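You operate a simulated robot arm through the tools that you are given. There is no shell and no other tool. Be economical: measure what you need, move in short steps, check, and stop when the job is done.

The job below is to be done with a simulated robot arm. You get a single attempt, and the scene is never put back.

TASK
Fit a relay from the Spares drawer into the empty socket.
Fine: push the drawer home, close and lock the mains door, then switch the mains on; the other spares stay in the drawer. Where these are worked on the way, their far stop is far enough and under half their travel is too little: spares drawer.

Only the result counts: the job must be done as asked and must still hold three seconds after the hand-in. Knocking over, shifting, dropping, spilling or breaking anything else fails it.

THE ROBOT
A 6-joint arm with a fingered hand, fixed in place. Base frame: the origin is at the foot of the arm, x ahead of it, y to its left, z up. Readings come in cm, degrees, newtons and seconds.
With the tool pointing down near the work surface it reaches from about 34 to 64 cm from the base axis. Its first joint turns from -166.0 to 166.0 degrees. Payload 5 kg.
Tool frame: the origin (TCP) lies between the finger pads and is the grasp point; the fingertips stand 4.3 cm ahead of it; z points along the fingers, y is the line along which they close. The gripper opens to 14.4 cm. The gripper's body begins 5 cm behind the TCP. The gripper is a hand of 5 fingers: y runs from the thumb to the fingers, the wrist lies at [-2.1, -13.3, -23.3] in the tool frame, and closing takes about 1.5 s.
Orientation is told as [roll, pitch, yaw] about the base's x, y, z axes, in that order, counted from this pose: with the fingers straight down and the wrist toward the robot, the tool's x, y and z point along [0, 1, 0], [1, 0, 0] and [0, 0, -1] of the base frame.

THE INTERFACE
- The arm moves only by the tool move_arm. Its arguments are lists of equal length, an entry for each row: "dp": the shift along the base's x, y, z in cm, a list of three; "dr": the turn, a rotation vector about the base's x, y, z in rad, a list of three. In form: {"dp": [[x, y, z], ...], "dr": [[wx, wy, wz], ...]}. A call has 1 to 12 rows; each row shifts and turns the commanded pose from where the row before left it. "jaw" is the opening in per cent of the stroke, from 0 (shut) to 100 (fully open), set as the call begins (left out, the last holds). A row lasts 0.2 s, in which the tool goes at most 5 cm and 8.6 degrees; a call with a longer step from one row to the next is refused whole, and so is a gripper value outside its range. Where a pose cannot be reached the arm comes as near as it can. A force on the tool above 70 N (or 10 N above the force at the start of the call, whichever is more), or a blocked arm, ends the call early, and 0.2 s more pass. Each finger travels about 7.2 cm/s and halts on what it meets, pressing with about 31 N; the grip force reading is that of the motor and also rises with nothing between the fingers. The clock runs only during rows and for 0.2 s after the last one: add rows that do not move to give the fingers time. The reply holds the time, the measured pose of the TCP, the force on the tool along the base axes, the opening and the grip force, in the units named above and with some noise, with the torque about the TCP (base axes, N m) and any sound that the robot's microphone picked up, and new pictures: "views" is both (left out), scene, wrist or none.
- Cameras (640 x 400 px; columns grow to the right, rows downward): "scene" is fixed at [21.93, -65.02, 160.32]; the picture's right is [-0.00, -1.00, 0.00], its down [-0.50, 0.00, -0.87] and it looks along [0.87, -0.00, -0.50] (base axes); focal length 214 px, centre (320, 200). "wrist" rides on the gripper at [8.6, -10.8, -16.8] in the tool frame; the picture's right is [-0.80, 0.28, -0.53], its down [-0.54, -0.73, 0.42] and it looks along [-0.27, 0.63, 0.73] (tool axes); focal length 275 px, centre (320, 200). There is no depth. A picture from a camera that has moved, and an enlarged one, comes with that camera's place and axes in the base frame and with its lens.
- lift_body(by): slides the trunk up (or, below 0, down) by that many cm; the arm rides with it, the base frame stays. It gives what a move gives, with no picture.
- curl_fingers(index, middle, ring, little, thumb_bend, thumb_turn): sets how far each is bent, from 0 (flat) to 1 (curled in); at 0.3 the hand is open as for a grip, at 0.7 the pads meet at the TCP. One left out holds its place. A second passes; each finger stops where it meets its share of the squeeze, and holds until it gets a number again. A gripper value or a shape takes the hand back. It gives what a move gives, with no picture; readings hold the bend of each and the force on index, middle, ring, little, thumb and palm. thumb_turn goes from beside the hand (0) to across from the fingers (1), as for a grip.
- preshape(shape): the hand has 5 fingers and takes this shape, open, in about a second: jaw (thumb against the fingers, like two jaws); tri (thumb and two fingers); tip (a fingertip pinch); poke (one finger out to press); point (the index stretched); flat (the hand flat); cup (the hand cupped); fist (a fist). The gripper value then closes the fingers along that shape, each until it touches; the sizes above hold for jaw. It gives what a move gives, with no picture.
- inspect(camera, box): a new picture of the part [left, top, right, bottom] of that camera's present view, enlarged. It takes no simulated time.
- job_done(): hands the job in; it is judged then, once.

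Go step by step. Nothing tells you positions but the pictures and the camera data: compare them with the known pose of the tool, close in by small moves and look again before you grip or let go. The budget is 120 turns and 200 pictures, counting those below and the enlarged ones. Unless the task says otherwise, let go and move clear before handing in, and close with one line.

The tools are called after "Emit:" as name(argument=value, ...) on one line, values as JSON. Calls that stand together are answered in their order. move_arm: Moves the arm, as the interface text tells. Its arguments: {"type":"object","properties":{"dp":{"type":"array"},"dr":{"type":"array"},"jaw":{"type":"number"},"views":{"type":"string","enum":["both","scene","wrist","none"]}},"required":["dp","dr"]} The other tools are called the same way: lift_body (by) slides the trunk up or down; preshape (shape) gives the hand a shape; curl_fingers (index, middle, ring, little, thumb_bend, thumb_turn) moves the fingers one by one; inspect (camera, box) takes an enlarged picture of a part of a camera's view; job_done () hands the job in.

At the start:

```text
clock: 0.0
tool_pos: [23.29, 29.16, 152.86]
ee_rot: [-0.2, 0.0, 0.0]
contact_force: [-0.6, 0.1, -0.5]
ft_torque: [-0.01, 0.0, -0.01]
gripper_width: 14.36
grasp_force: 0.1
shape: jaw
bend: [0.3, 0.3, 0.3, 0.3, 0.3, 0.98]
finger forces: [0.0, 0.0, 0.0, 0.1, 0.1, 0.0]
trunk travel left (down, up): [-52.5, 6.5]
```

scene: 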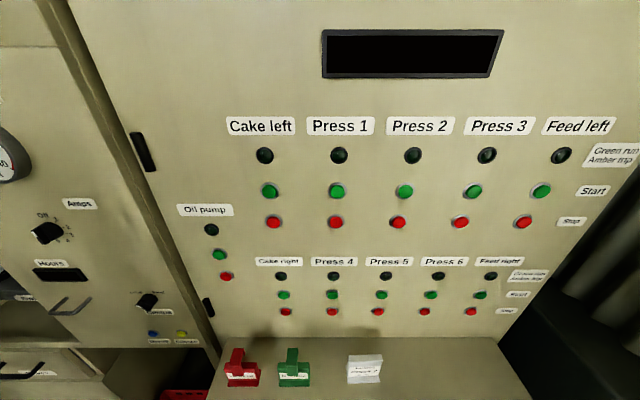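
wrist: 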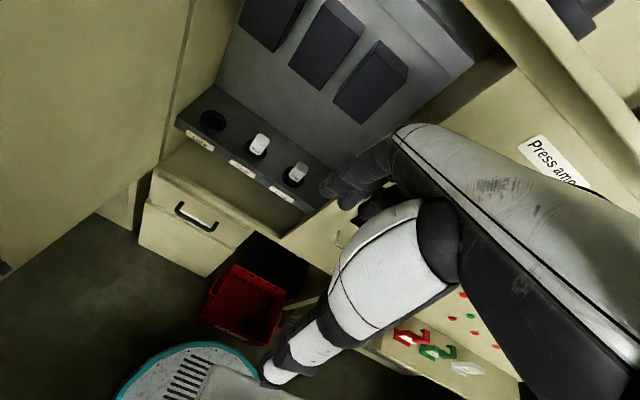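

I see a tall control cabinet; the wrist view shows an open bay with a row of relay sockets, a drawer below it and a red bin. I'll enlarge the relevant parts first.

Emit:
inspect(camera="wrist", box=[100, 60, 360, 340])

Emit:
inspect(camera="scene", box=[0, 180, 260, 400])

```text
1.43 times, centred on (230, 200) of wrist
camera zoom: at [12.53, 37.84, 169.62], right [0.28, -0.8, 0.54], down [-0.73, -0.54, -0.42], along [0.63, -0.27, -0.73], focal length 393 px, centre (449, 200)
```

zoom: 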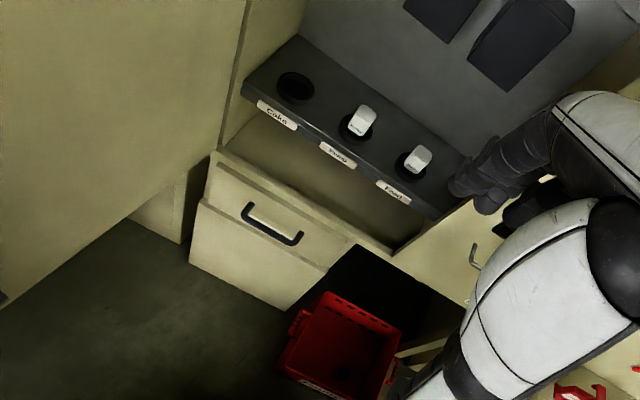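

```text
1.82 times, centred on (130, 290) of scene
camera zoom: at [21.93, -65.02, 160.32], right [0.0, -1.0, 0.0], down [-0.5, 0.0, -0.87], along [0.87, 0.0, -0.5], focal length 390 px, centre (666, 36)
```

zoom: 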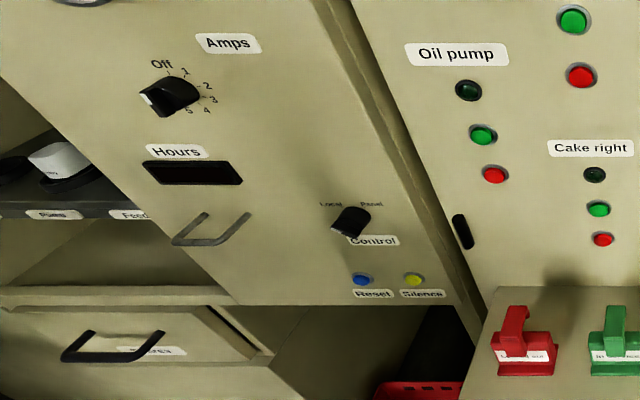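

The drawer handle looks to be near (58, 43, 71) and the sockets near x 69, with Cake (empty) at y≈53, Press 39 and Feed 25, at z≈107. I'll tilt the hand forward to survey the cabinet and find the mains door, its lock and the switch.

Emit:
move_arm(dp=[[2, 0, 0], [2, 0, 0], [2, 0, 0], [2, 0, 0], [2, 0, 0], [2, 0, 0]], dr=[[0, -0.12, 0], [0, -0.12, 0], [0, -0.12, 0], [0, -0.12, 0], [0, -0.12, 0], [0, -0.12, 0]])

```text
clock: 1.4
tool_pos: [35.29, 29.17, 153.21]
ee_rot: [0.1, -41.3, -0.1]
contact_force: [0.4, 0.0, 0.7]
ft_torque: [0.0, -0.01, -0.05]
gripper_width: 14.4
grasp_force: 0.0
shape: jaw
bend: [0.3, 0.3, 0.3, 0.3, 0.3, 0.98]
finger forces: [0.1, 0.0, 0.0, 0.1, 0.0, 0.0]
trunk travel left (down, up): [-52.5, 6.5]
camera wrist: at [16.16, 37.75, 158.5], right [-0.14, -0.8, 0.59], down [-0.26, -0.54, -0.8], along [0.95, -0.27, -0.14], focal length 275 px, centre (320, 200)
```

scene: 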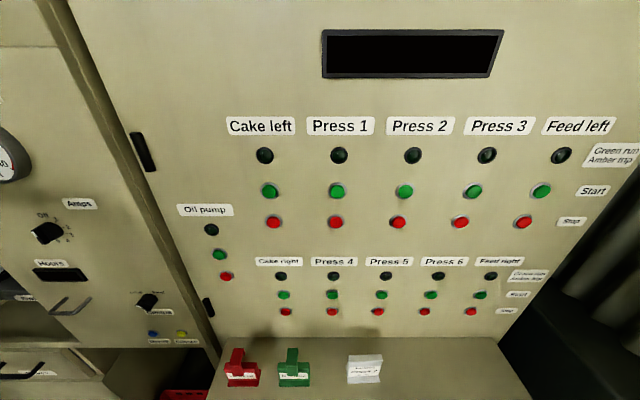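
wrist: 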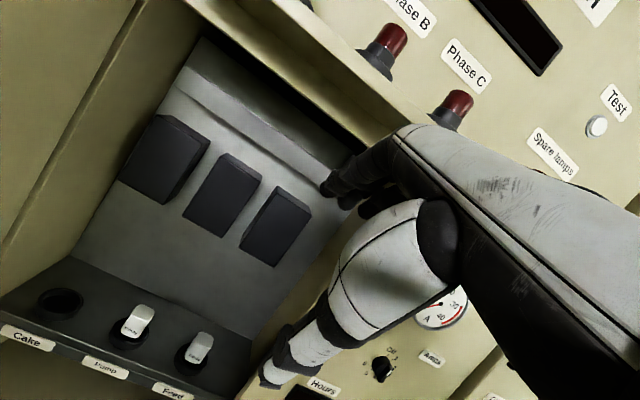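

The open bay holds the three sockets, and its door seems to be swung out on the left. I'll yaw left to look at that door and search for the lock and the mains switch.

Emit:
move_arm(dp=[[0, -2, 0], [0, -2, 0], [0, -2, 0], [0, -2, 0], [0, -2, 0], [0, -2, 0]], dr=[[0, 0, 0.12], [0, 0, 0.12], [0, 0, 0.12], [0, 0, 0.12], [0, 0, 0.12], [0, 0, 0.12]], views="wrist")

```text
clock: 2.8
tool_pos: [28.27, 25.69, 148.86]
ee_rot: [-12.2, -31.7, 59.2]
contact_force: [0.0, 0.5, 0.8]
ft_torque: [0.03, 0.03, 0.02]
gripper_width: 14.38
grasp_force: 0.0
shape: jaw
bend: [0.3, 0.3, 0.3, 0.3, 0.3, 0.97]
finger forces: [0.0, 0.0, 0.0, 0.1, 0.0, 0.1]
out of reach, approached as far as the arm can: row 5
trunk travel left (down, up): [-52.5, 6.5]
stopped in row 6: the arm was blocked; the commanded pose is now the measured one
camera wrist: at [9.51, 17.29, 155.56], right [0.51, -0.44, 0.74], down [0.3, -0.71, -0.64], along [0.81, 0.54, -0.23], focal length 275 px, centre (320, 200)
```

wrist: 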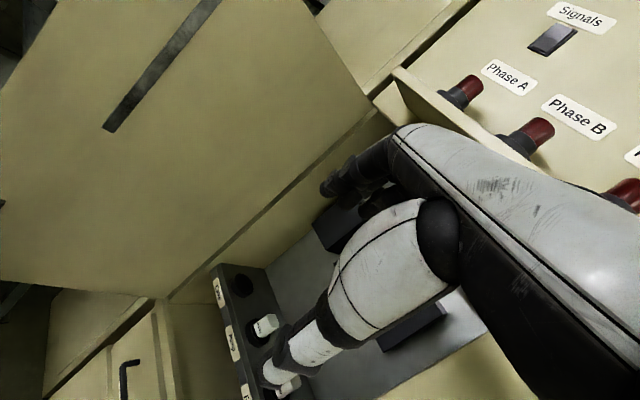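

The bay door is open at the left, showing its inner face with a dark latch strip. I'll turn back and lower the trunk to look closely at the drawer.

Emit:
move_arm(dp=[[1, 0.5, 0], [1, 0.5, 0], [1, 0.5, 0], [1, 0.5, 0], [1, 0.5, 0], [1, 0.5, 0], [1, 0.5, 0], [0, 0, 0]], dr=[[0, 0, -0.145], [0, 0, -0.145], [0, 0, -0.145], [0, 0, -0.145], [0, 0, -0.145], [0, 0, -0.145], [0, 0, -0.145], [0.1, 0, 0]], views="none")

Emit:
lift_body(by=-45)

Emit:
move_arm(dp=[[0, 0, 0]], dr=[[0, 0, 0]], views="both")

```text
clock: 4.6
tool_pos: [35.75, 29.23, 148.5]
ee_rot: [-6.2, -31.6, -2.6]
contact_force: [0.0, 1.7, -0.5]
ft_torque: [-0.03, -0.01, -0.03]
gripper_width: 14.39
grasp_force: 0.1
shape: jaw
bend: [0.3, 0.3, 0.3, 0.3, 0.3, 0.98]
finger forces: [0.1, 0.0, 0.0, 0.0, 0.0, 0.0]
trunk travel left (down, up): [-52.5, 6.5]
```

```text
refused: -45 is not a number from -40 to 40
```

```text
clock: 5.0
tool_pos: [35.82, 29.14, 148.63]
ee_rot: [-6.1, -31.6, -2.8]
contact_force: [1.4, 1.3, -0.5]
ft_torque: [-0.06, 0.02, 0.01]
gripper_width: 14.42
grasp_force: 0.0
shape: jaw
bend: [0.3, 0.3, 0.3, 0.3, 0.3, 0.98]
finger forces: [0.0, 0.0, 0.0, 0.0, 0.0, 0.0]
trunk travel left (down, up): [-52.5, 6.5]
camera wrist: at [18.81, 40.28, 156.35], right [-0.12, -0.73, 0.67], down [-0.46, -0.56, -0.69], along [0.88, -0.39, -0.27], focal length 275 px, centre (320, 200)
```

scene: 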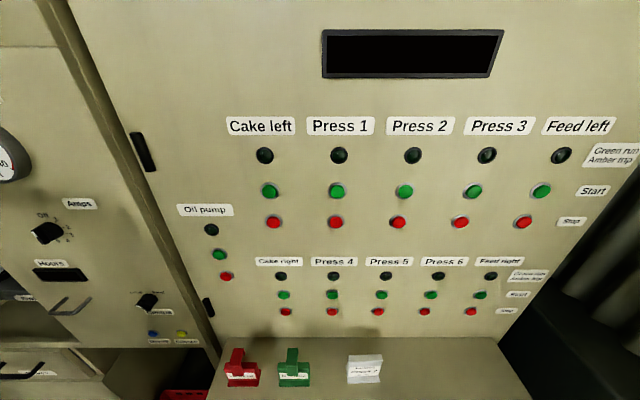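
wrist: 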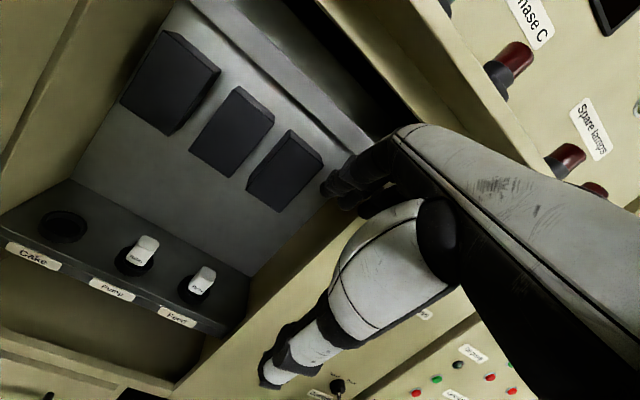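

The view is clear here. I'll lower the trunk in an allowed step and look again.

Emit:
lift_body(by=-38)

Emit:
move_arm(dp=[[0, 0, 0]], dr=[[0, 0, 0]], views="both")

```text
clock: 8.7
tool_pos: [35.67, 29.07, 110.62]
ee_rot: [-6.0, -31.7, -2.9]
contact_force: [-0.8, -0.1, -0.8]
ft_torque: [-0.03, -0.01, -0.01]
gripper_width: 14.38
grasp_force: 0.0
shape: jaw
bend: [0.3, 0.3, 0.3, 0.3, 0.3, 0.98]
finger forces: [0.1, 0.1, 0.1, 0.0, 0.1, 0.1]
trunk travel left (down, up): [-14.5, 44.5]
```

```text
clock: 9.1
tool_pos: [35.72, 28.87, 110.73]
ee_rot: [-6.1, -31.5, -2.9]
contact_force: [0.5, -0.1, 0.0]
ft_torque: [0.0, -0.02, 0.03]
gripper_width: 14.39
grasp_force: 0.0
shape: jaw
bend: [0.3, 0.3, 0.3, 0.3, 0.3, 0.98]
finger forces: [0.0, 0.0, 0.0, 0.0, 0.1, 0.0]
trunk travel left (down, up): [-14.5, 44.5]
camera wrist: at [18.79, 40.16, 118.45], right [-0.12, -0.73, 0.67], down [-0.46, -0.56, -0.69], along [0.88, -0.39, -0.27], focal length 275 px, centre (320, 200)
```

scene: 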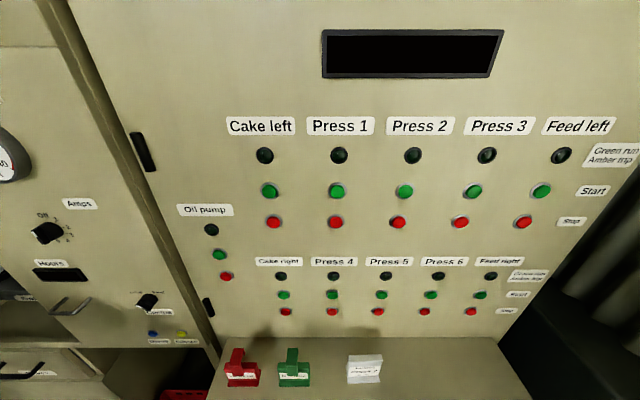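
wrist: 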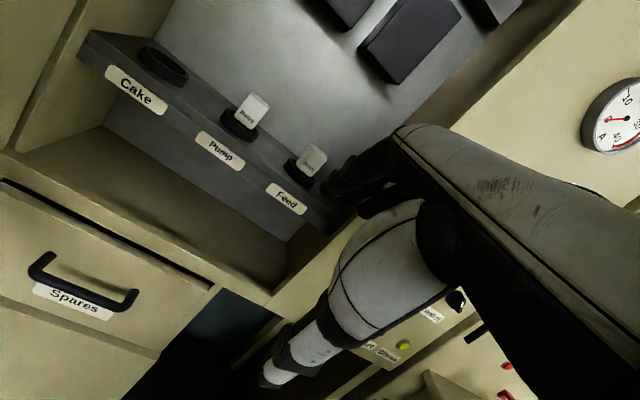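

The Spares drawer handle bar is near (57.5, 43, 69). I'll lower further and bring the hand in front of it, with the fingers pitched forward.

Emit:
lift_body(by=-14)

Emit:
move_arm(dp=[[0.5, 1.4, -2], [0.5, 1.4, -2], [0.5, 1.4, -2], [0.5, 1.4, -2], [0.5, 1.4, -2], [0.5, 1.4, -2], [0.5, 1.4, -2], [0.5, 1.4, -2], [0.5, 1.4, -2], [0.5, 1.4, -2]], dr=[[0.01, -0.05, 0.005], [0.01, -0.05, 0.005], [0.01, -0.05, 0.005], [0.01, -0.05, 0.005], [0.01, -0.05, 0.005], [0.01, -0.05, 0.005], [0.01, -0.05, 0.005], [0.01, -0.05, 0.005], [0.01, -0.05, 0.005], [0.01, -0.05, 0.005]])

```text
clock: 10.7
tool_pos: [35.68, 28.98, 96.75]
ee_rot: [-6.0, -31.5, -2.9]
contact_force: [-0.6, 0.8, -0.1]
ft_torque: [-0.02, -0.03, 0.0]
gripper_width: 14.37
grasp_force: 0.0
shape: jaw
bend: [0.3, 0.3, 0.3, 0.3, 0.3, 0.98]
finger forces: [0.0, 0.0, 0.1, 0.1, 0.0, 0.0]
trunk travel left (down, up): [-0.5, 58.5]
```

```text
clock: 12.9
tool_pos: [40.58, 43.1, 77.08]
ee_rot: [6.7, -59.9, -8.6]
contact_force: [-1.0, -0.7, 0.5]
ft_torque: [0.01, 0.05, 0.03]
gripper_width: 14.4
grasp_force: 0.0
shape: jaw
bend: [0.3, 0.3, 0.3, 0.3, 0.3, 0.98]
finger forces: [0.0, 0.1, 0.0, 0.0, 0.0, 0.0]
trunk travel left (down, up): [-0.5, 58.5]
camera wrist: at [21.18, 52.87, 76.54], right [-0.36, -0.81, 0.47], down [-0.02, -0.49, -0.87], along [0.93, -0.32, 0.16], focal length 275 px, centre (320, 200)
```

scene: 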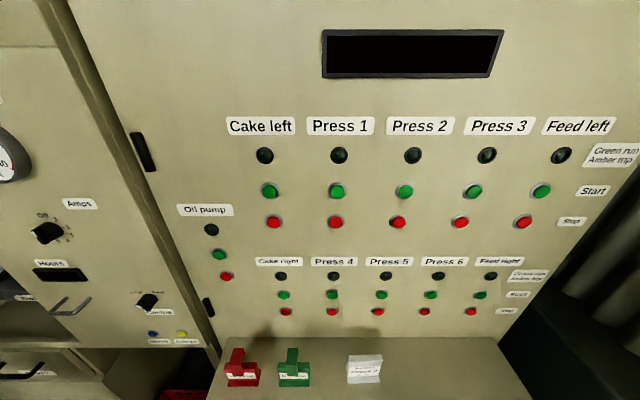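
wrist: 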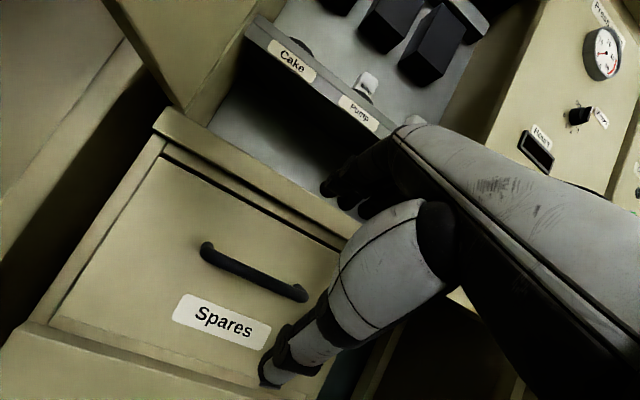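

The bar now reads (57.5, 43.5, 70), about 14 cm long in y. I'll level the hand straight forward, partly close it, and bring it just short of the bar.

Emit:
move_arm(dp=[[1.2, 0.05, -0.9], [1.2, 0.05, -0.9], [1.2, 0.05, -0.9], [1.2, 0.05, -0.9], [1.2, 0.05, -0.9], [1.2, 0.05, -0.9], [1.2, 0.05, -0.9], [0.5, 0.05, -0.9]], dr=[[-0.0075, -0.06, 0.006], [-0.0075, -0.06, 0.006], [-0.0075, -0.06, 0.006], [-0.0075, -0.06, 0.006], [-0.0075, -0.06, 0.006], [-0.0075, -0.06, 0.006], [-0.0075, -0.06, 0.006], [-0.0075, -0.06, 0.006]], jaw=45, views="wrist")

```text
clock: 14.7
tool_pos: [47.41, 43.52, 71.93]
ee_rot: [7.1, -79.7, -7.4]
contact_force: [0.1, 0.7, -0.2]
ft_torque: [0.01, 0.0, 0.02]
gripper_width: 6.52
grasp_force: 0.0
shape: jaw
bend: [0.74, 0.47, 0.44, 0.42, 0.72, 1.0]
finger forces: [0.1, 0.1, 0.0, 0.2, 0.0, 0.1]
out of reach, approached as far as the arm can: row 6, 7, 8
trunk travel left (down, up): [-0.5, 58.5]
camera wrist: at [29.1, 52.55, 64.45], right [-0.48, -0.8, 0.36], down [0.28, -0.53, -0.8], along [0.83, -0.28, 0.48], focal length 275 px, centre (320, 200)
```

wrist: 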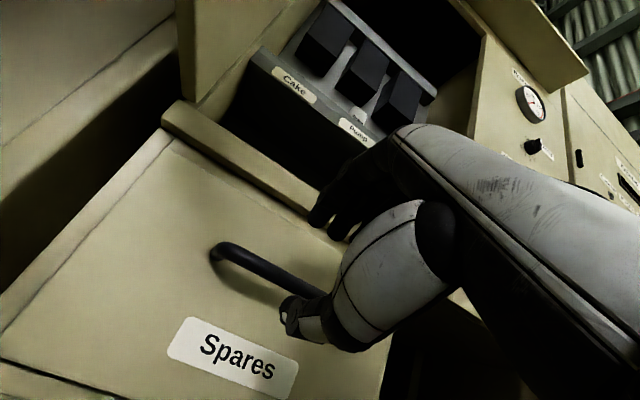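

The hand is facing the bar, slightly out of the reach envelope on the last rows. I'll advance toward the bar with the orientation held.

Emit:
move_arm(dp=[[1, 0, -0.3], [1, 0, -0.3], [1, 0, -0.3], [1, 0, -0.3], [1, 0, 0]], dr=[[0, 0, 0], [0, 0, 0], [0, 0, 0], [0, 0, 0], [0, 0, 0]], jaw=60, views="wrist")

```text
clock: 15.9
tool_pos: [52.25, 44.16, 71.35]
ee_rot: [7.3, -79.0, -7.6]
contact_force: [0.2, 0.6, -0.7]
ft_torque: [-0.01, -0.05, -0.02]
gripper_width: 8.58
grasp_force: 0.1
shape: jaw
bend: [0.74, 0.41, 0.38, 0.43, 0.66, 1.0]
finger forces: [0.0, 0.1, 0.0, 0.0, 0.0, 0.0]
out of reach, approached as far as the arm can: row 4, 5
trunk travel left (down, up): [-0.5, 58.5]
camera wrist: at [33.86, 53.12, 64.0], right [-0.48, -0.8, 0.36], down [0.27, -0.53, -0.81], along [0.84, -0.29, 0.47], focal length 275 px, centre (320, 200)
```

wrist: 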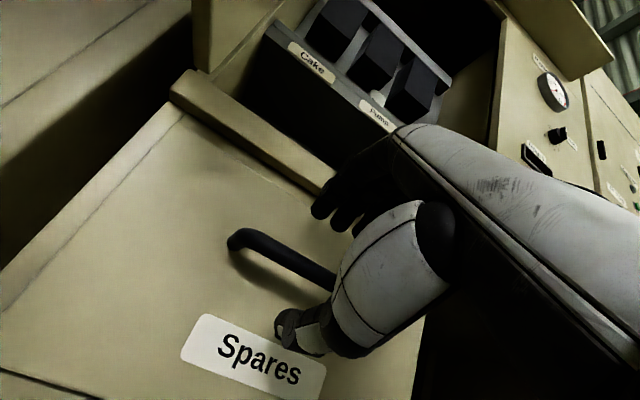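

The bar now lies between the fingers (above) and the thumb (below), about 3 cm short. I'll go forward, relaxing the pitch a little for reach.

Emit:
move_arm(dp=[[1, -0.2, -0.2], [1, -0.2, -0.2], [1, -0.2, -0.2], [0.5, 0, 0]], dr=[[0, 0.05, 0], [0, 0.05, 0], [0, 0.05, 0], [0, 0, 0]], jaw=60, views="wrist")

```text
clock: 16.8
tool_pos: [54.55, 44.11, 71.83]
ee_rot: [6.7, -71.9, -5.9]
contact_force: [-64.1, -10.8, 12.8]
ft_torque: [0.52, -2.87, -0.21]
gripper_width: 8.15
grasp_force: 0.0
shape: jaw
bend: [0.76, 0.42, 0.38, 0.43, 0.66, 1.0]
finger forces: [54.7, 9.0, 0.0, 0.1, 0.0, 0.1]
trunk travel left (down, up): [-0.5, 58.5]
stopped in row 4: the force on the tool passed its limit at 79 N (the readings are from after the stop); the commanded pose is now the measured one
camera wrist: at [35.28, 52.77, 66.88], right [-0.41, -0.81, 0.41], down [0.18, -0.51, -0.84], along [0.89, -0.27, 0.36], focal length 275 px, centre (320, 200)
```

wrist: 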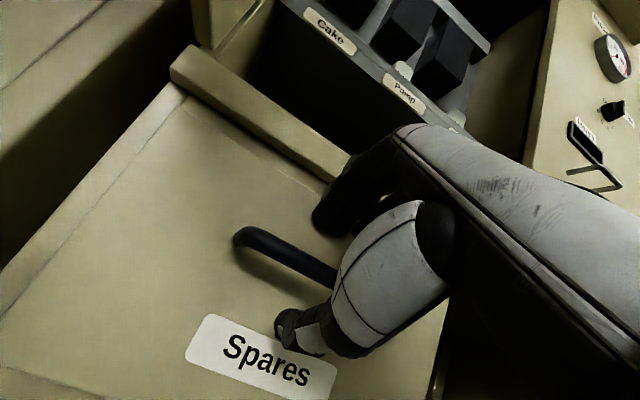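

The index, which sits more bent than the rest, ran into the bar. I'll back off slightly and open the fingers evenly.

Emit:
move_arm(dp=[[-1, 0, 0], [-1, 0, 0]], dr=[[0, 0, 0], [0, 0, 0]], views="none")

Emit:
curl_fingers(index=0.4, middle=0.4, ring=0.4, little=0.4, thumb_bend=0.45, thumb_turn=1)

Emit:
inspect(camera="wrist", box=[180, 80, 500, 400])

```text
clock: 17.4
tool_pos: [53.16, 43.9, 71.07]
ee_rot: [4.9, -71.4, -4.6]
contact_force: [0.5, -0.3, -0.4]
ft_torque: [0.02, -0.03, 0.01]
gripper_width: 8.6
grasp_force: 0.2
shape: jaw
bend: [0.74, 0.41, 0.38, 0.43, 0.66, 1.0]
finger forces: [0.0, 0.0, 0.1, 0.1, 0.0, 0.1]
trunk travel left (down, up): [-0.5, 58.5]
```

```text
clock: 18.4
tool_pos: [53.11, 44.0, 71.2]
ee_rot: [5.4, -71.5, -5.0]
contact_force: [0.3, -0.2, 0.6]
ft_torque: [0.01, 0.01, 0.03]
gripper_width: 10.52
grasp_force: 0.0
shape: fingers
bend: [0.4, 0.4, 0.4, 0.4, 0.45, 0.99]
finger forces: [0.0, 0.0, 0.1, 0.0, 0.0, 0.0]
trunk travel left (down, up): [-0.5, 58.5]
```

```text
1.25 times, centred on (340, 240) of wrist
camera zoom: at [33.82, 52.68, 66.4], right [-0.42, -0.81, 0.41], down [0.17, -0.52, -0.84], along [0.89, -0.28, 0.36], focal length 344 px, centre (295, 150)
```

zoom: 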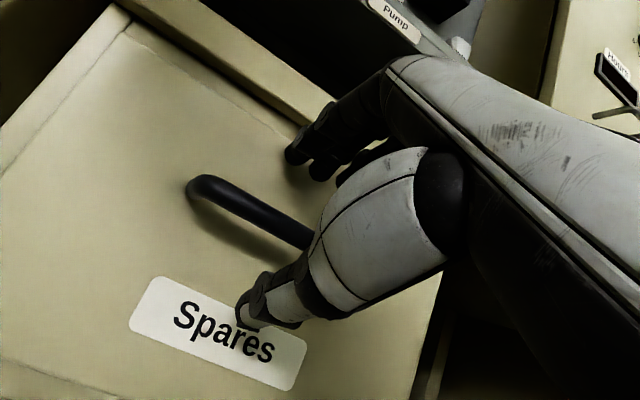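

The fingers are now even, above the bar, with the thumb below. I'll go forward and then close on the bar.

Emit:
move_arm(dp=[[1, 0, -0.2], [1, 0, -0.2], [0.8, 0, -0.2]], dr=[[0, 0, 0], [0, 0, 0], [0, 0, 0]], views="wrist")

Emit:
curl_fingers(index=0.75, middle=0.75, ring=0.75, little=0.75, thumb_bend=0.75)

Emit:
inspect(camera="wrist", box=[180, 80, 500, 400])

```text
clock: 19.0
tool_pos: [53.64, 44.39, 71.49]
ee_rot: [7.0, -72.2, -5.7]
contact_force: [-68.2, -12.0, 3.4]
ft_torque: [0.61, -3.49, -0.45]
gripper_width: 10.16
grasp_force: 33.7
shape: fingers
bend: [0.42, 0.41, 0.4, 0.4, 0.45, 0.99]
finger forces: [56.0, 11.5, 0.1, 0.1, 0.0, 0.1]
trunk travel left (down, up): [-0.5, 58.5]
stopped in row 2: the force on the tool passed its limit at 89 N (the readings are from after the stop); the commanded pose is now the measured one
camera wrist: at [34.34, 52.89, 66.48], right [-0.41, -0.82, 0.4], down [0.19, -0.51, -0.84], along [0.89, -0.27, 0.36], focal length 275 px, centre (320, 200)
```

wrist: 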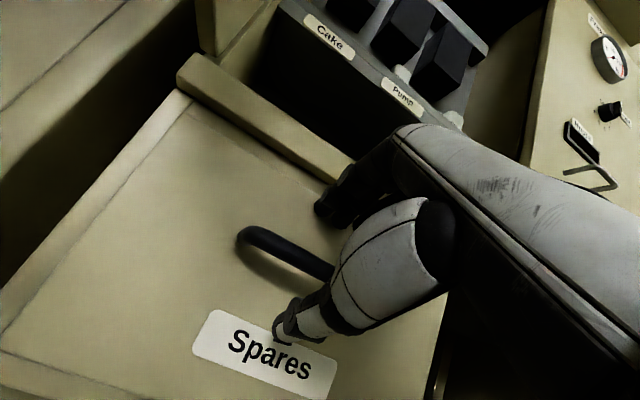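

```text
clock: 19.4
tool_pos: [53.9, 44.34, 71.72]
ee_rot: [8.1, -72.4, -6.7]
contact_force: [-65.5, -17.9, 5.3]
ft_torque: [0.62, -5.05, 0.13]
gripper_width: 6.61
grasp_force: 58.8
shape: fingers
bend: [0.47, 0.73, 0.72, 0.75, 0.65, 1.0]
finger forces: [81.4, 6.8, 7.3, 0.1, 21.5, 0.0]
trunk travel left (down, up): [-0.5, 58.5]
stopped: the force on the tool passed its limit at 82 N (the readings are from after the stop); the commanded pose is now the measured one
```

```text
1.25 times, centred on (340, 240) of wrist
camera zoom: at [34.44, 52.9, 66.68], right [-0.41, -0.82, 0.4], down [0.2, -0.5, -0.84], along [0.89, -0.27, 0.37], focal length 344 px, centre (295, 150)
```

zoom: 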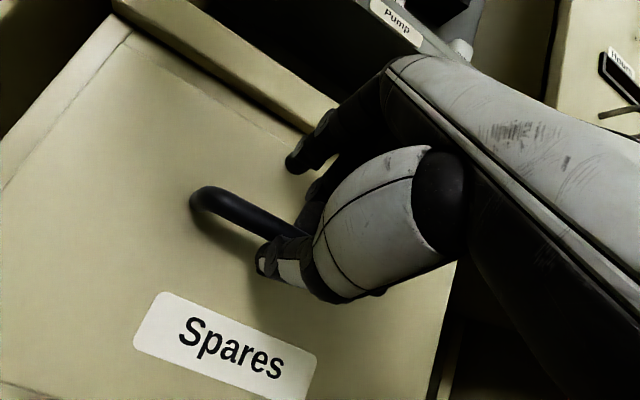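

The index tip was touching the drawer face while the middle, ring and thumb have closed around the bar. I'll ease back a touch and curl the index in.

Emit:
move_arm(dp=[[-0.6, 0, -0.3]], dr=[[0, 0, 0]], views="none")

Emit:
curl_fingers(index=0.75, middle=0.8, ring=0.8, little=0.8, thumb_bend=0.75)

Emit:
inspect(camera="wrist", box=[180, 80, 500, 400])

```text
clock: 19.8
tool_pos: [53.64, 44.37, 71.06]
ee_rot: [6.7, -72.1, -5.6]
contact_force: [3.3, 6.8, 15.9]
ft_torque: [-0.86, -0.46, 0.27]
gripper_width: 4.43
grasp_force: 21.6
shape: fingers
bend: [0.55, 0.74, 0.74, 0.75, 0.68, 1.0]
finger forces: [0.0, 13.6, 15.6, 0.0, 14.1, 0.0]
trunk travel left (down, up): [-0.5, 58.5]
```

```text
clock: 20.8
tool_pos: [53.45, 44.29, 71.08]
ee_rot: [7.1, -72.1, -5.8]
contact_force: [0.6, 8.9, 21.3]
ft_torque: [-0.8, -0.21, 0.27]
gripper_width: 0.45
grasp_force: 25.5
shape: fingers
bend: [0.74, 0.79, 0.79, 0.8, 0.69, 1.0]
finger forces: [5.0, 14.0, 16.5, 0.0, 15.1, 0.0]
trunk travel left (down, up): [-0.5, 58.5]
```

```text
1.25 times, centred on (340, 240) of wrist
camera zoom: at [34.16, 52.85, 66.11], right [-0.41, -0.82, 0.4], down [0.19, -0.51, -0.84], along [0.89, -0.27, 0.36], focal length 344 px, centre (295, 150)
```

zoom: 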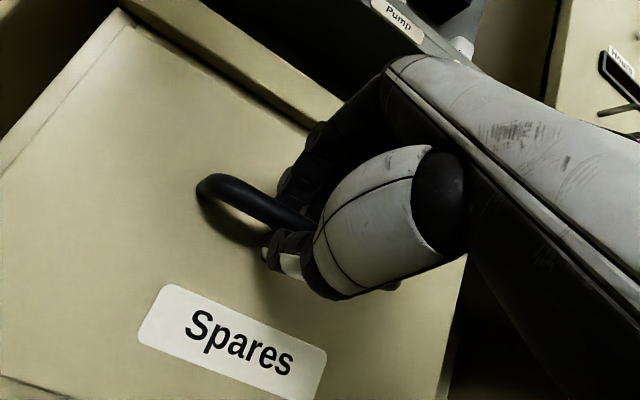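

The hand now grips the bar. I'll pull the drawer toward the robot.

Emit:
move_arm(dp=[[-1, 0, 0], [-1, 0, 0], [-1, 0, 0], [-1, 0, 0], [-1, 0, 0], [-1, 0, 0], [-1, 0, 0], [-1, 0, 0]], dr=[[0, 0, 0], [0, 0, 0], [0, 0, 0], [0, 0, 0], [0, 0, 0], [0, 0, 0], [0, 0, 0], [0, 0, 0]])

```text
clock: 22.6
tool_pos: [45.56, 44.37, 70.97]
ee_rot: [7.1, -72.1, -5.8]
contact_force: [0.5, 1.9, 19.1]
ft_torque: [-0.82, -0.19, 0.14]
gripper_width: 0.45
grasp_force: 23.4
shape: fingers
bend: [0.74, 0.79, 0.79, 0.8, 0.69, 1.0]
finger forces: [4.6, 13.1, 15.3, 0.1, 14.9, 0.0]
trunk travel left (down, up): [-0.5, 58.5]
camera wrist: at [26.21, 52.91, 66.11], right [-0.41, -0.82, 0.4], down [0.19, -0.51, -0.84], along [0.89, -0.27, 0.36], focal length 275 px, centre (320, 200)
```

scene: 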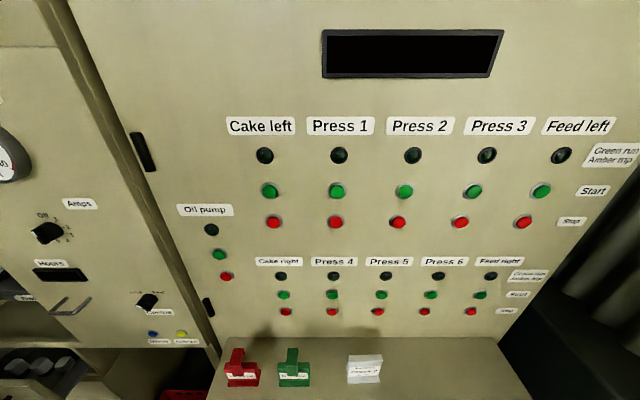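
wrist: 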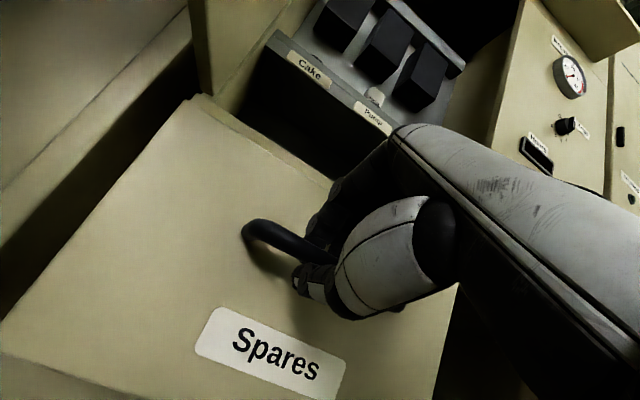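

The drawer is sliding, and relays are appearing in it in the scene view. I'll keep pulling to its far stop.

Emit:
move_arm(dp=[[-1, 0, 0], [-1, 0, 0], [-1, 0, 0], [-1, 0, 0], [-1, 0, 0], [-1, 0, 0], [-1, 0, 0], [-1, 0, 0]], dr=[[0, 0, 0], [0, 0, 0], [0, 0, 0], [0, 0, 0], [0, 0, 0], [0, 0, 0], [0, 0, 0], [0, 0, 0]])

Emit:
inspect(camera="scene", box=[0, 280, 160, 400])

```text
clock: 24.4
tool_pos: [37.52, 44.42, 70.92]
ee_rot: [6.9, -72.0, -5.7]
contact_force: [0.2, 2.0, 19.3]
ft_torque: [-0.79, -0.2, 0.15]
gripper_width: 0.42
grasp_force: 24.0
shape: fingers
bend: [0.74, 0.79, 0.79, 0.8, 0.69, 1.0]
finger forces: [4.9, 12.9, 15.2, 0.0, 14.7, 0.0]
trunk travel left (down, up): [-0.5, 58.5]
camera wrist: at [18.17, 52.9, 66.09], right [-0.41, -0.82, 0.4], down [0.19, -0.51, -0.84], along [0.89, -0.27, 0.36], focal length 275 px, centre (320, 200)
```

scene: 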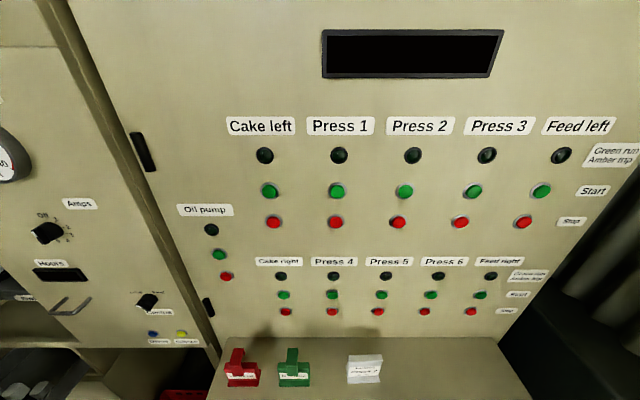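
wrist: 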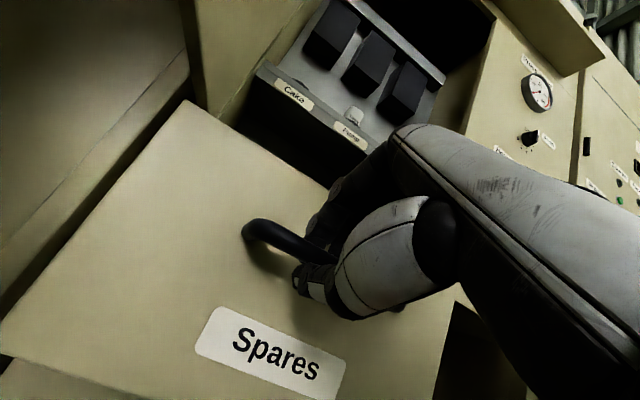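

```text
3.33 times, centred on (80, 340) of scene
camera zoom: at [21.93, -65.02, 160.32], right [0.0, -1.0, 0.0], down [-0.5, 0.0, -0.87], along [0.87, 0.0, -0.5], focal length 715 px, centre (1120, -267)
```

zoom: 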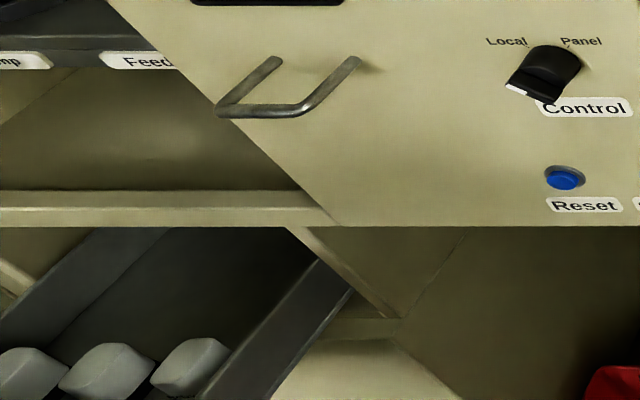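

Sixteen cm pulled, with three relays visible. I'll continue gently toward the stop.

Emit:
move_arm(dp=[[-1, 0, 0], [-1, 0, 0], [-1, 0, 0], [-1, 0, 0], [-1, 0, 0], [-1, 0, 0]], dr=[[0, 0, 0], [0, 0, 0], [0, 0, 0], [0, 0, 0], [0, 0, 0], [0, 0, 0]], views="none")

```text
clock: 25.8
tool_pos: [31.46, 44.25, 70.92]
ee_rot: [7.0, -72.1, -5.8]
contact_force: [-0.1, 8.0, 20.2]
ft_torque: [-0.83, -0.23, 0.21]
gripper_width: 0.42
grasp_force: 23.9
shape: fingers
bend: [0.74, 0.79, 0.79, 0.8, 0.7, 1.0]
finger forces: [4.7, 13.3, 16.2, 0.0, 14.0, 0.1]
trunk travel left (down, up): [-0.5, 58.5]
```

Emit:
move_arm(dp=[[-1, 0, 0], [-1, 0, 0], [-1, 0, 0], [-1, 0, 0]], dr=[[0, 0, 0], [0, 0, 0], [0, 0, 0], [0, 0, 0]], views="wrist")

```text
clock: 26.8
tool_pos: [27.49, 44.4, 70.94]
ee_rot: [7.0, -72.0, -5.9]
contact_force: [-0.7, 5.0, 19.8]
ft_torque: [-0.83, -0.18, 0.22]
gripper_width: 0.41
grasp_force: 23.7
shape: fingers
bend: [0.74, 0.79, 0.79, 0.8, 0.7, 1.0]
finger forces: [4.6, 12.7, 15.5, 0.0, 14.5, 0.1]
trunk travel left (down, up): [-0.5, 58.5]
camera wrist: at [8.19, 52.88, 66.09], right [-0.41, -0.82, 0.4], down [0.19, -0.51, -0.84], along [0.89, -0.27, 0.36], focal length 275 px, centre (320, 200)
```

wrist: 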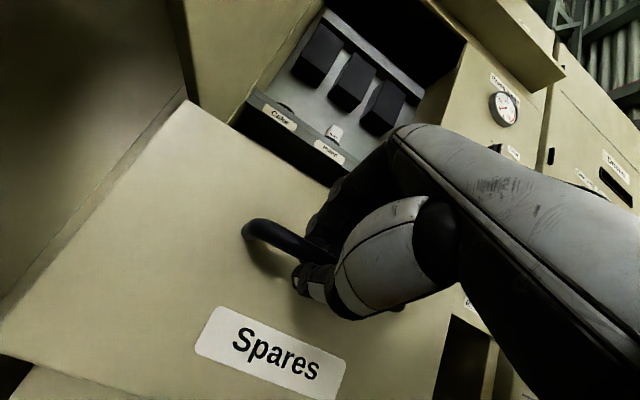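

The drawer is out about 26 cm, well past half. I'll release the bar, back off, and rise to look into the drawer.

Emit:
curl_fingers(index=0.4, middle=0.4, ring=0.4, little=0.4, thumb_bend=0.4)

Emit:
move_arm(dp=[[-1, 0, 0], [-1, 0, 0], [-1, 0, 0.5], [-1, 0, 0.5]], dr=[[0, 0, 0], [0, 0, 0], [0, 0, 0], [0, 0, 0]], views="wrist")

```text
clock: 27.8
tool_pos: [27.69, 44.28, 70.88]
ee_rot: [6.8, -72.0, -5.8]
contact_force: [-0.3, -0.2, -0.6]
ft_torque: [0.01, -0.02, 0.0]
gripper_width: 11.35
grasp_force: 0.0
shape: fingers
bend: [0.4, 0.4, 0.4, 0.4, 0.4, 0.99]
finger forces: [0.0, 0.0, 0.0, 0.0, 0.0, 0.1]
trunk travel left (down, up): [-0.5, 58.5]
```

```text
clock: 28.8
tool_pos: [23.54, 44.4, 71.91]
ee_rot: [6.7, -72.1, -5.7]
contact_force: [0.6, 0.7, 0.7]
ft_torque: [-0.03, -0.01, 0.02]
gripper_width: 11.39
grasp_force: 0.0
shape: fingers
bend: [0.4, 0.4, 0.4, 0.4, 0.4, 0.99]
finger forces: [0.0, 0.1, 0.1, 0.1, 0.0, 0.0]
trunk travel left (down, up): [-0.5, 58.5]
camera wrist: at [4.22, 53.0, 67.01], right [-0.41, -0.82, 0.41], down [0.19, -0.51, -0.84], along [0.89, -0.27, 0.36], focal length 275 px, centre (320, 200)
```

wrist: 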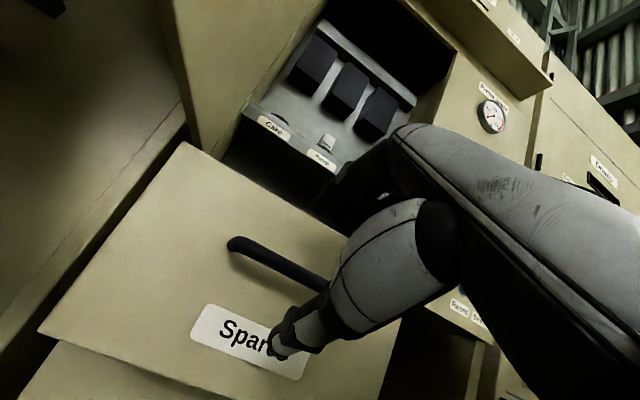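

Released and clear. I'll raise the trunk and turn the hand to point down to view the drawer's contents.

Emit:
lift_body(by=30)

Emit:
move_arm(dp=[[1.2, -0.5, 0], [1.2, -0.5, 0], [1.2, -0.5, 0], [1.2, -0.5, 0], [1.2, -0.5, 0], [1.2, -0.5, 0], [1.2, -0.5, 0], [1.2, -0.5, 0], [1.2, -0.5, 0], [1.2, -0.5, 0]], dr=[[-0.01, 0.125, 0], [-0.01, 0.125, 0], [-0.01, 0.125, 0], [-0.01, 0.125, 0], [-0.01, 0.125, 0], [0, 0.125, 0], [0, 0.125, 0], [0, 0.125, 0], [0, 0.125, 0], [0, 0.125, 0]], views="wrist")

```text
clock: 31.8
tool_pos: [23.56, 44.41, 101.86]
ee_rot: [6.8, -71.9, -5.6]
contact_force: [-0.4, 0.3, 0.3]
ft_torque: [0.02, -0.04, 0.0]
gripper_width: 11.34
grasp_force: 0.0
shape: fingers
bend: [0.4, 0.4, 0.4, 0.4, 0.4, 0.99]
finger forces: [0.0, 0.1, 0.1, 0.1, 0.0, 0.1]
trunk travel left (down, up): [-30.5, 28.5]
```

```text
clock: 34.0
tool_pos: [35.57, 39.49, 101.79]
ee_rot: [-0.2, -0.5, 0.5]
contact_force: [-0.5, 0.2, 0.4]
ft_torque: [0.0, -0.03, -0.04]
gripper_width: 11.41
grasp_force: 0.0
shape: fingers
bend: [0.4, 0.4, 0.4, 0.4, 0.4, 0.99]
finger forces: [0.0, 0.0, 0.0, 0.1, 0.1, 0.0]
trunk travel left (down, up): [-30.5, 28.5]
camera wrist: at [24.57, 48.04, 118.46], right [0.29, -0.79, 0.54], down [-0.72, -0.55, -0.43], along [0.63, -0.26, -0.73], focal length 275 px, centre (320, 200)
```

wrist: 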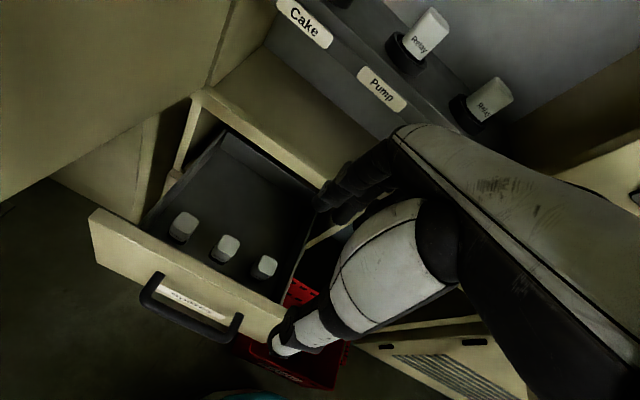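

Three relays sit in the front half of the drawer at roughly x 46.5, y 52.5 / 44 / 35, with tops near z 65. I'll move in over the right one for a closer view.

Emit:
preshape(shape="tri")

Emit:
move_arm(dp=[[1, -1, -3], [1, -1, -3], [1, -1, -3], [1, -1, -3], [1, -0.5, -3]], dr=[[0, 0, 0], [0, 0, 0], [0, 0, 0], [0, 0, 0], [0, 0, 0]], views="wrist")

```text
clock: 34.9
tool_pos: [35.53, 39.46, 101.88]
ee_rot: [-0.2, -0.5, 0.5]
contact_force: [0.3, 0.4, 0.3]
ft_torque: [0.0, 0.02, -0.01]
gripper_width: 14.37
grasp_force: 0.0
shape: tri
bend: [0.3, 0.3, 0.99, 0.99, 0.3, 0.98]
finger forces: [0.0, 0.0, 0.1, 0.0, 0.0, 0.1]
trunk travel left (down, up): [-30.5, 28.5]
```

```text
clock: 36.1
tool_pos: [40.54, 34.88, 86.93]
ee_rot: [-0.3, -0.5, 0.5]
contact_force: [-0.6, -0.5, 0.9]
ft_torque: [0.01, -0.02, 0.01]
gripper_width: 14.38
grasp_force: 0.0
shape: tri
bend: [0.3, 0.3, 0.99, 0.99, 0.3, 0.98]
finger forces: [0.0, 0.0, 0.0, 0.1, 0.0, 0.0]
trunk travel left (down, up): [-30.5, 28.5]
camera wrist: at [29.53, 43.5, 103.48], right [0.29, -0.79, 0.54], down [-0.72, -0.55, -0.43], along [0.64, -0.26, -0.73], focal length 275 px, centre (320, 200)
```

wrist: 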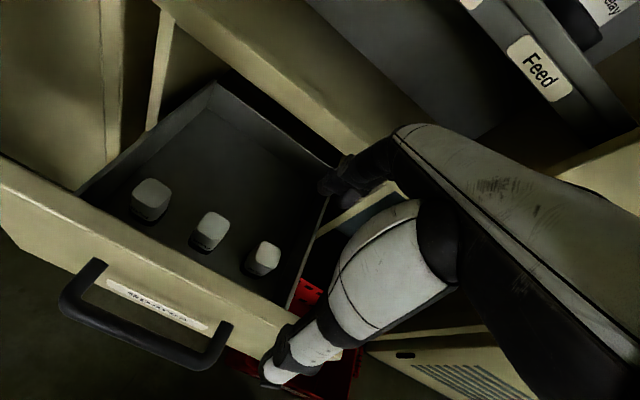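

Emit:
inspect(camera="wrist", box=[80, 130, 320, 330])

```text
2.00 times, centred on (200, 230) of wrist
camera zoom: at [29.53, 43.5, 103.48], right [0.29, -0.79, 0.54], down [-0.72, -0.55, -0.43], along [0.64, -0.26, -0.73], focal length 551 px, centre (560, 140)
```

zoom: 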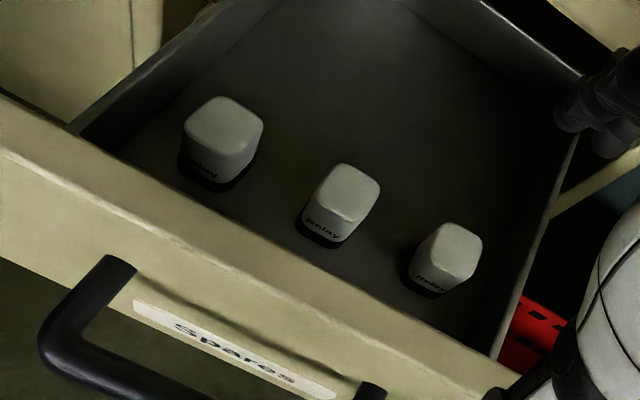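

The relays stand upright with labels facing the robot, the same way as the fitted ones. I'll lower some more with a narrower opening to fix their height.

Emit:
move_arm(dp=[[1, 0, -1.75], [1, 0, -1.75], [1, 0, -1.75], [0, 0, -1.75], [0, 0, 0]], dr=[[0, 0, 0], [0, 0, 0], [0, 0, 0], [0, 0, 0], [0, 0, 0]], views="wrist", jaw=60)

Emit:
inspect(camera="wrist", box=[140, 160, 400, 360])

```text
clock: 37.1
tool_pos: [44.23, 35.56, 82.02]
ee_rot: [1.2, -1.8, 0.6]
contact_force: [0.0, -3.2, 27.4]
ft_torque: [-0.16, 1.79, 0.23]
gripper_width: 8.85
grasp_force: 0.0
shape: tri
bend: [0.74, 0.41, 0.99, 0.99, 0.65, 1.0]
finger forces: [0.0, 0.1, 0.0, 0.0, 27.8, 0.1]
trunk travel left (down, up): [-30.5, 28.5]
stopped in row 5: the force on the tool passed its limit at 89 N (the readings are from after the stop); the commanded pose is now the measured one
camera wrist: at [32.85, 43.68, 98.53], right [0.28, -0.81, 0.53], down [-0.71, -0.54, -0.46], along [0.65, -0.24, -0.72], focal length 275 px, centre (320, 200)
```

wrist: 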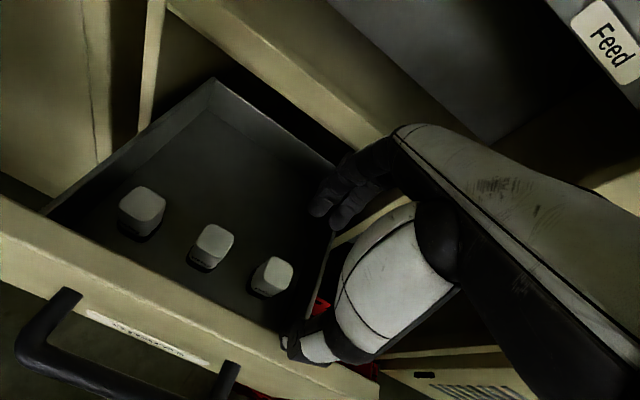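

```text
2.00 times, centred on (270, 260) of wrist
camera zoom: at [32.85, 43.68, 98.53], right [0.28, -0.81, 0.53], down [-0.71, -0.54, -0.46], along [0.65, -0.24, -0.72], focal length 551 px, centre (420, 80)
```

zoom: 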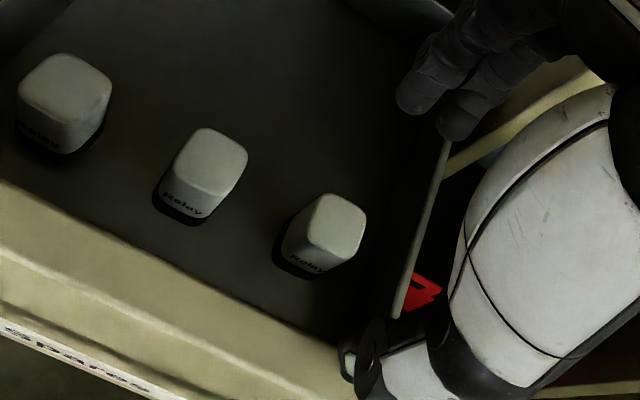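

The thumb touched the drawer's front panel top. I'll raise, shift sideways and look again for a better triangulation.

Emit:
move_arm(dp=[[0, 0, 2], [0, 0, 2], [0, -3, 2], [0, -3, 0], [0, -3, 0]], dr=[[-0.02, 0.03, -0.01], [0, 0, 0], [0, 0, 0], [0, 0, 0], [0, 0, 0]], views="none")

Emit:
inspect(camera="wrist", box=[40, 120, 360, 320])

Emit:
move_arm(dp=[[0, 4, 0], [0, 4, 0], [0, 4, 0], [0, 4, 0], [0, 4, 0]], dr=[[0, 0, 0], [0, 0, 0], [0, 0, 0], [0, 0, 0], [0, 0, 0]], views="none")

Emit:
inspect(camera="wrist", box=[120, 120, 440, 320])

```text
clock: 38.3
tool_pos: [44.12, 26.51, 87.58]
ee_rot: [-0.2, 0.3, 0.0]
contact_force: [0.3, -0.2, -0.5]
ft_torque: [-0.04, -0.01, -0.01]
gripper_width: 8.67
grasp_force: 0.0
shape: tri
bend: [0.74, 0.41, 0.99, 0.99, 0.65, 1.0]
finger forces: [0.1, 0.0, 0.0, 0.1, 0.1, 0.0]
trunk travel left (down, up): [-30.5, 28.5]
```

```text
2.00 times, centred on (200, 220) of wrist
camera zoom: at [33.37, 35.21, 104.3], right [0.29, -0.79, 0.54], down [-0.73, -0.54, -0.42], along [0.62, -0.27, -0.73], focal length 551 px, centre (560, 160)
```

zoom: 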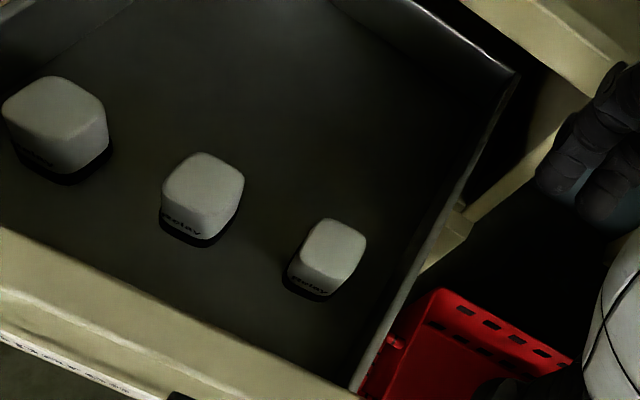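

```text
clock: 39.5
tool_pos: [44.07, 46.65, 87.32]
ee_rot: [-0.3, 0.3, 0.0]
contact_force: [0.3, -0.5, 0.9]
ft_torque: [0.07, 0.01, 0.02]
gripper_width: 8.67
grasp_force: 0.0
shape: tri
bend: [0.74, 0.41, 0.99, 0.99, 0.65, 1.0]
finger forces: [0.0, 0.0, 0.1, 0.0, 0.1, 0.0]
trunk travel left (down, up): [-30.5, 28.5]
```

```text
2.00 times, centred on (280, 220) of wrist
camera zoom: at [33.34, 55.25, 104.08], right [0.29, -0.79, 0.54], down [-0.73, -0.54, -0.42], along [0.62, -0.27, -0.73], focal length 551 px, centre (400, 160)
```

zoom: 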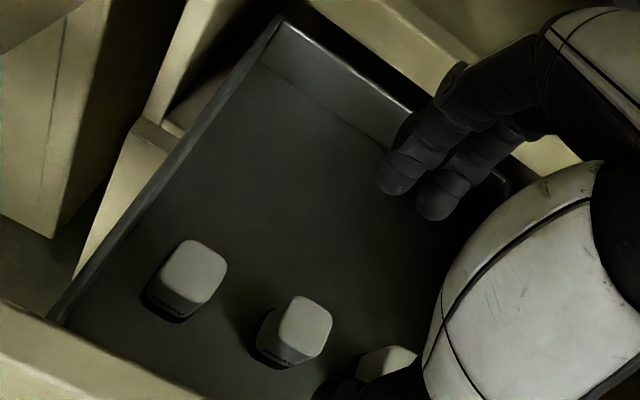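

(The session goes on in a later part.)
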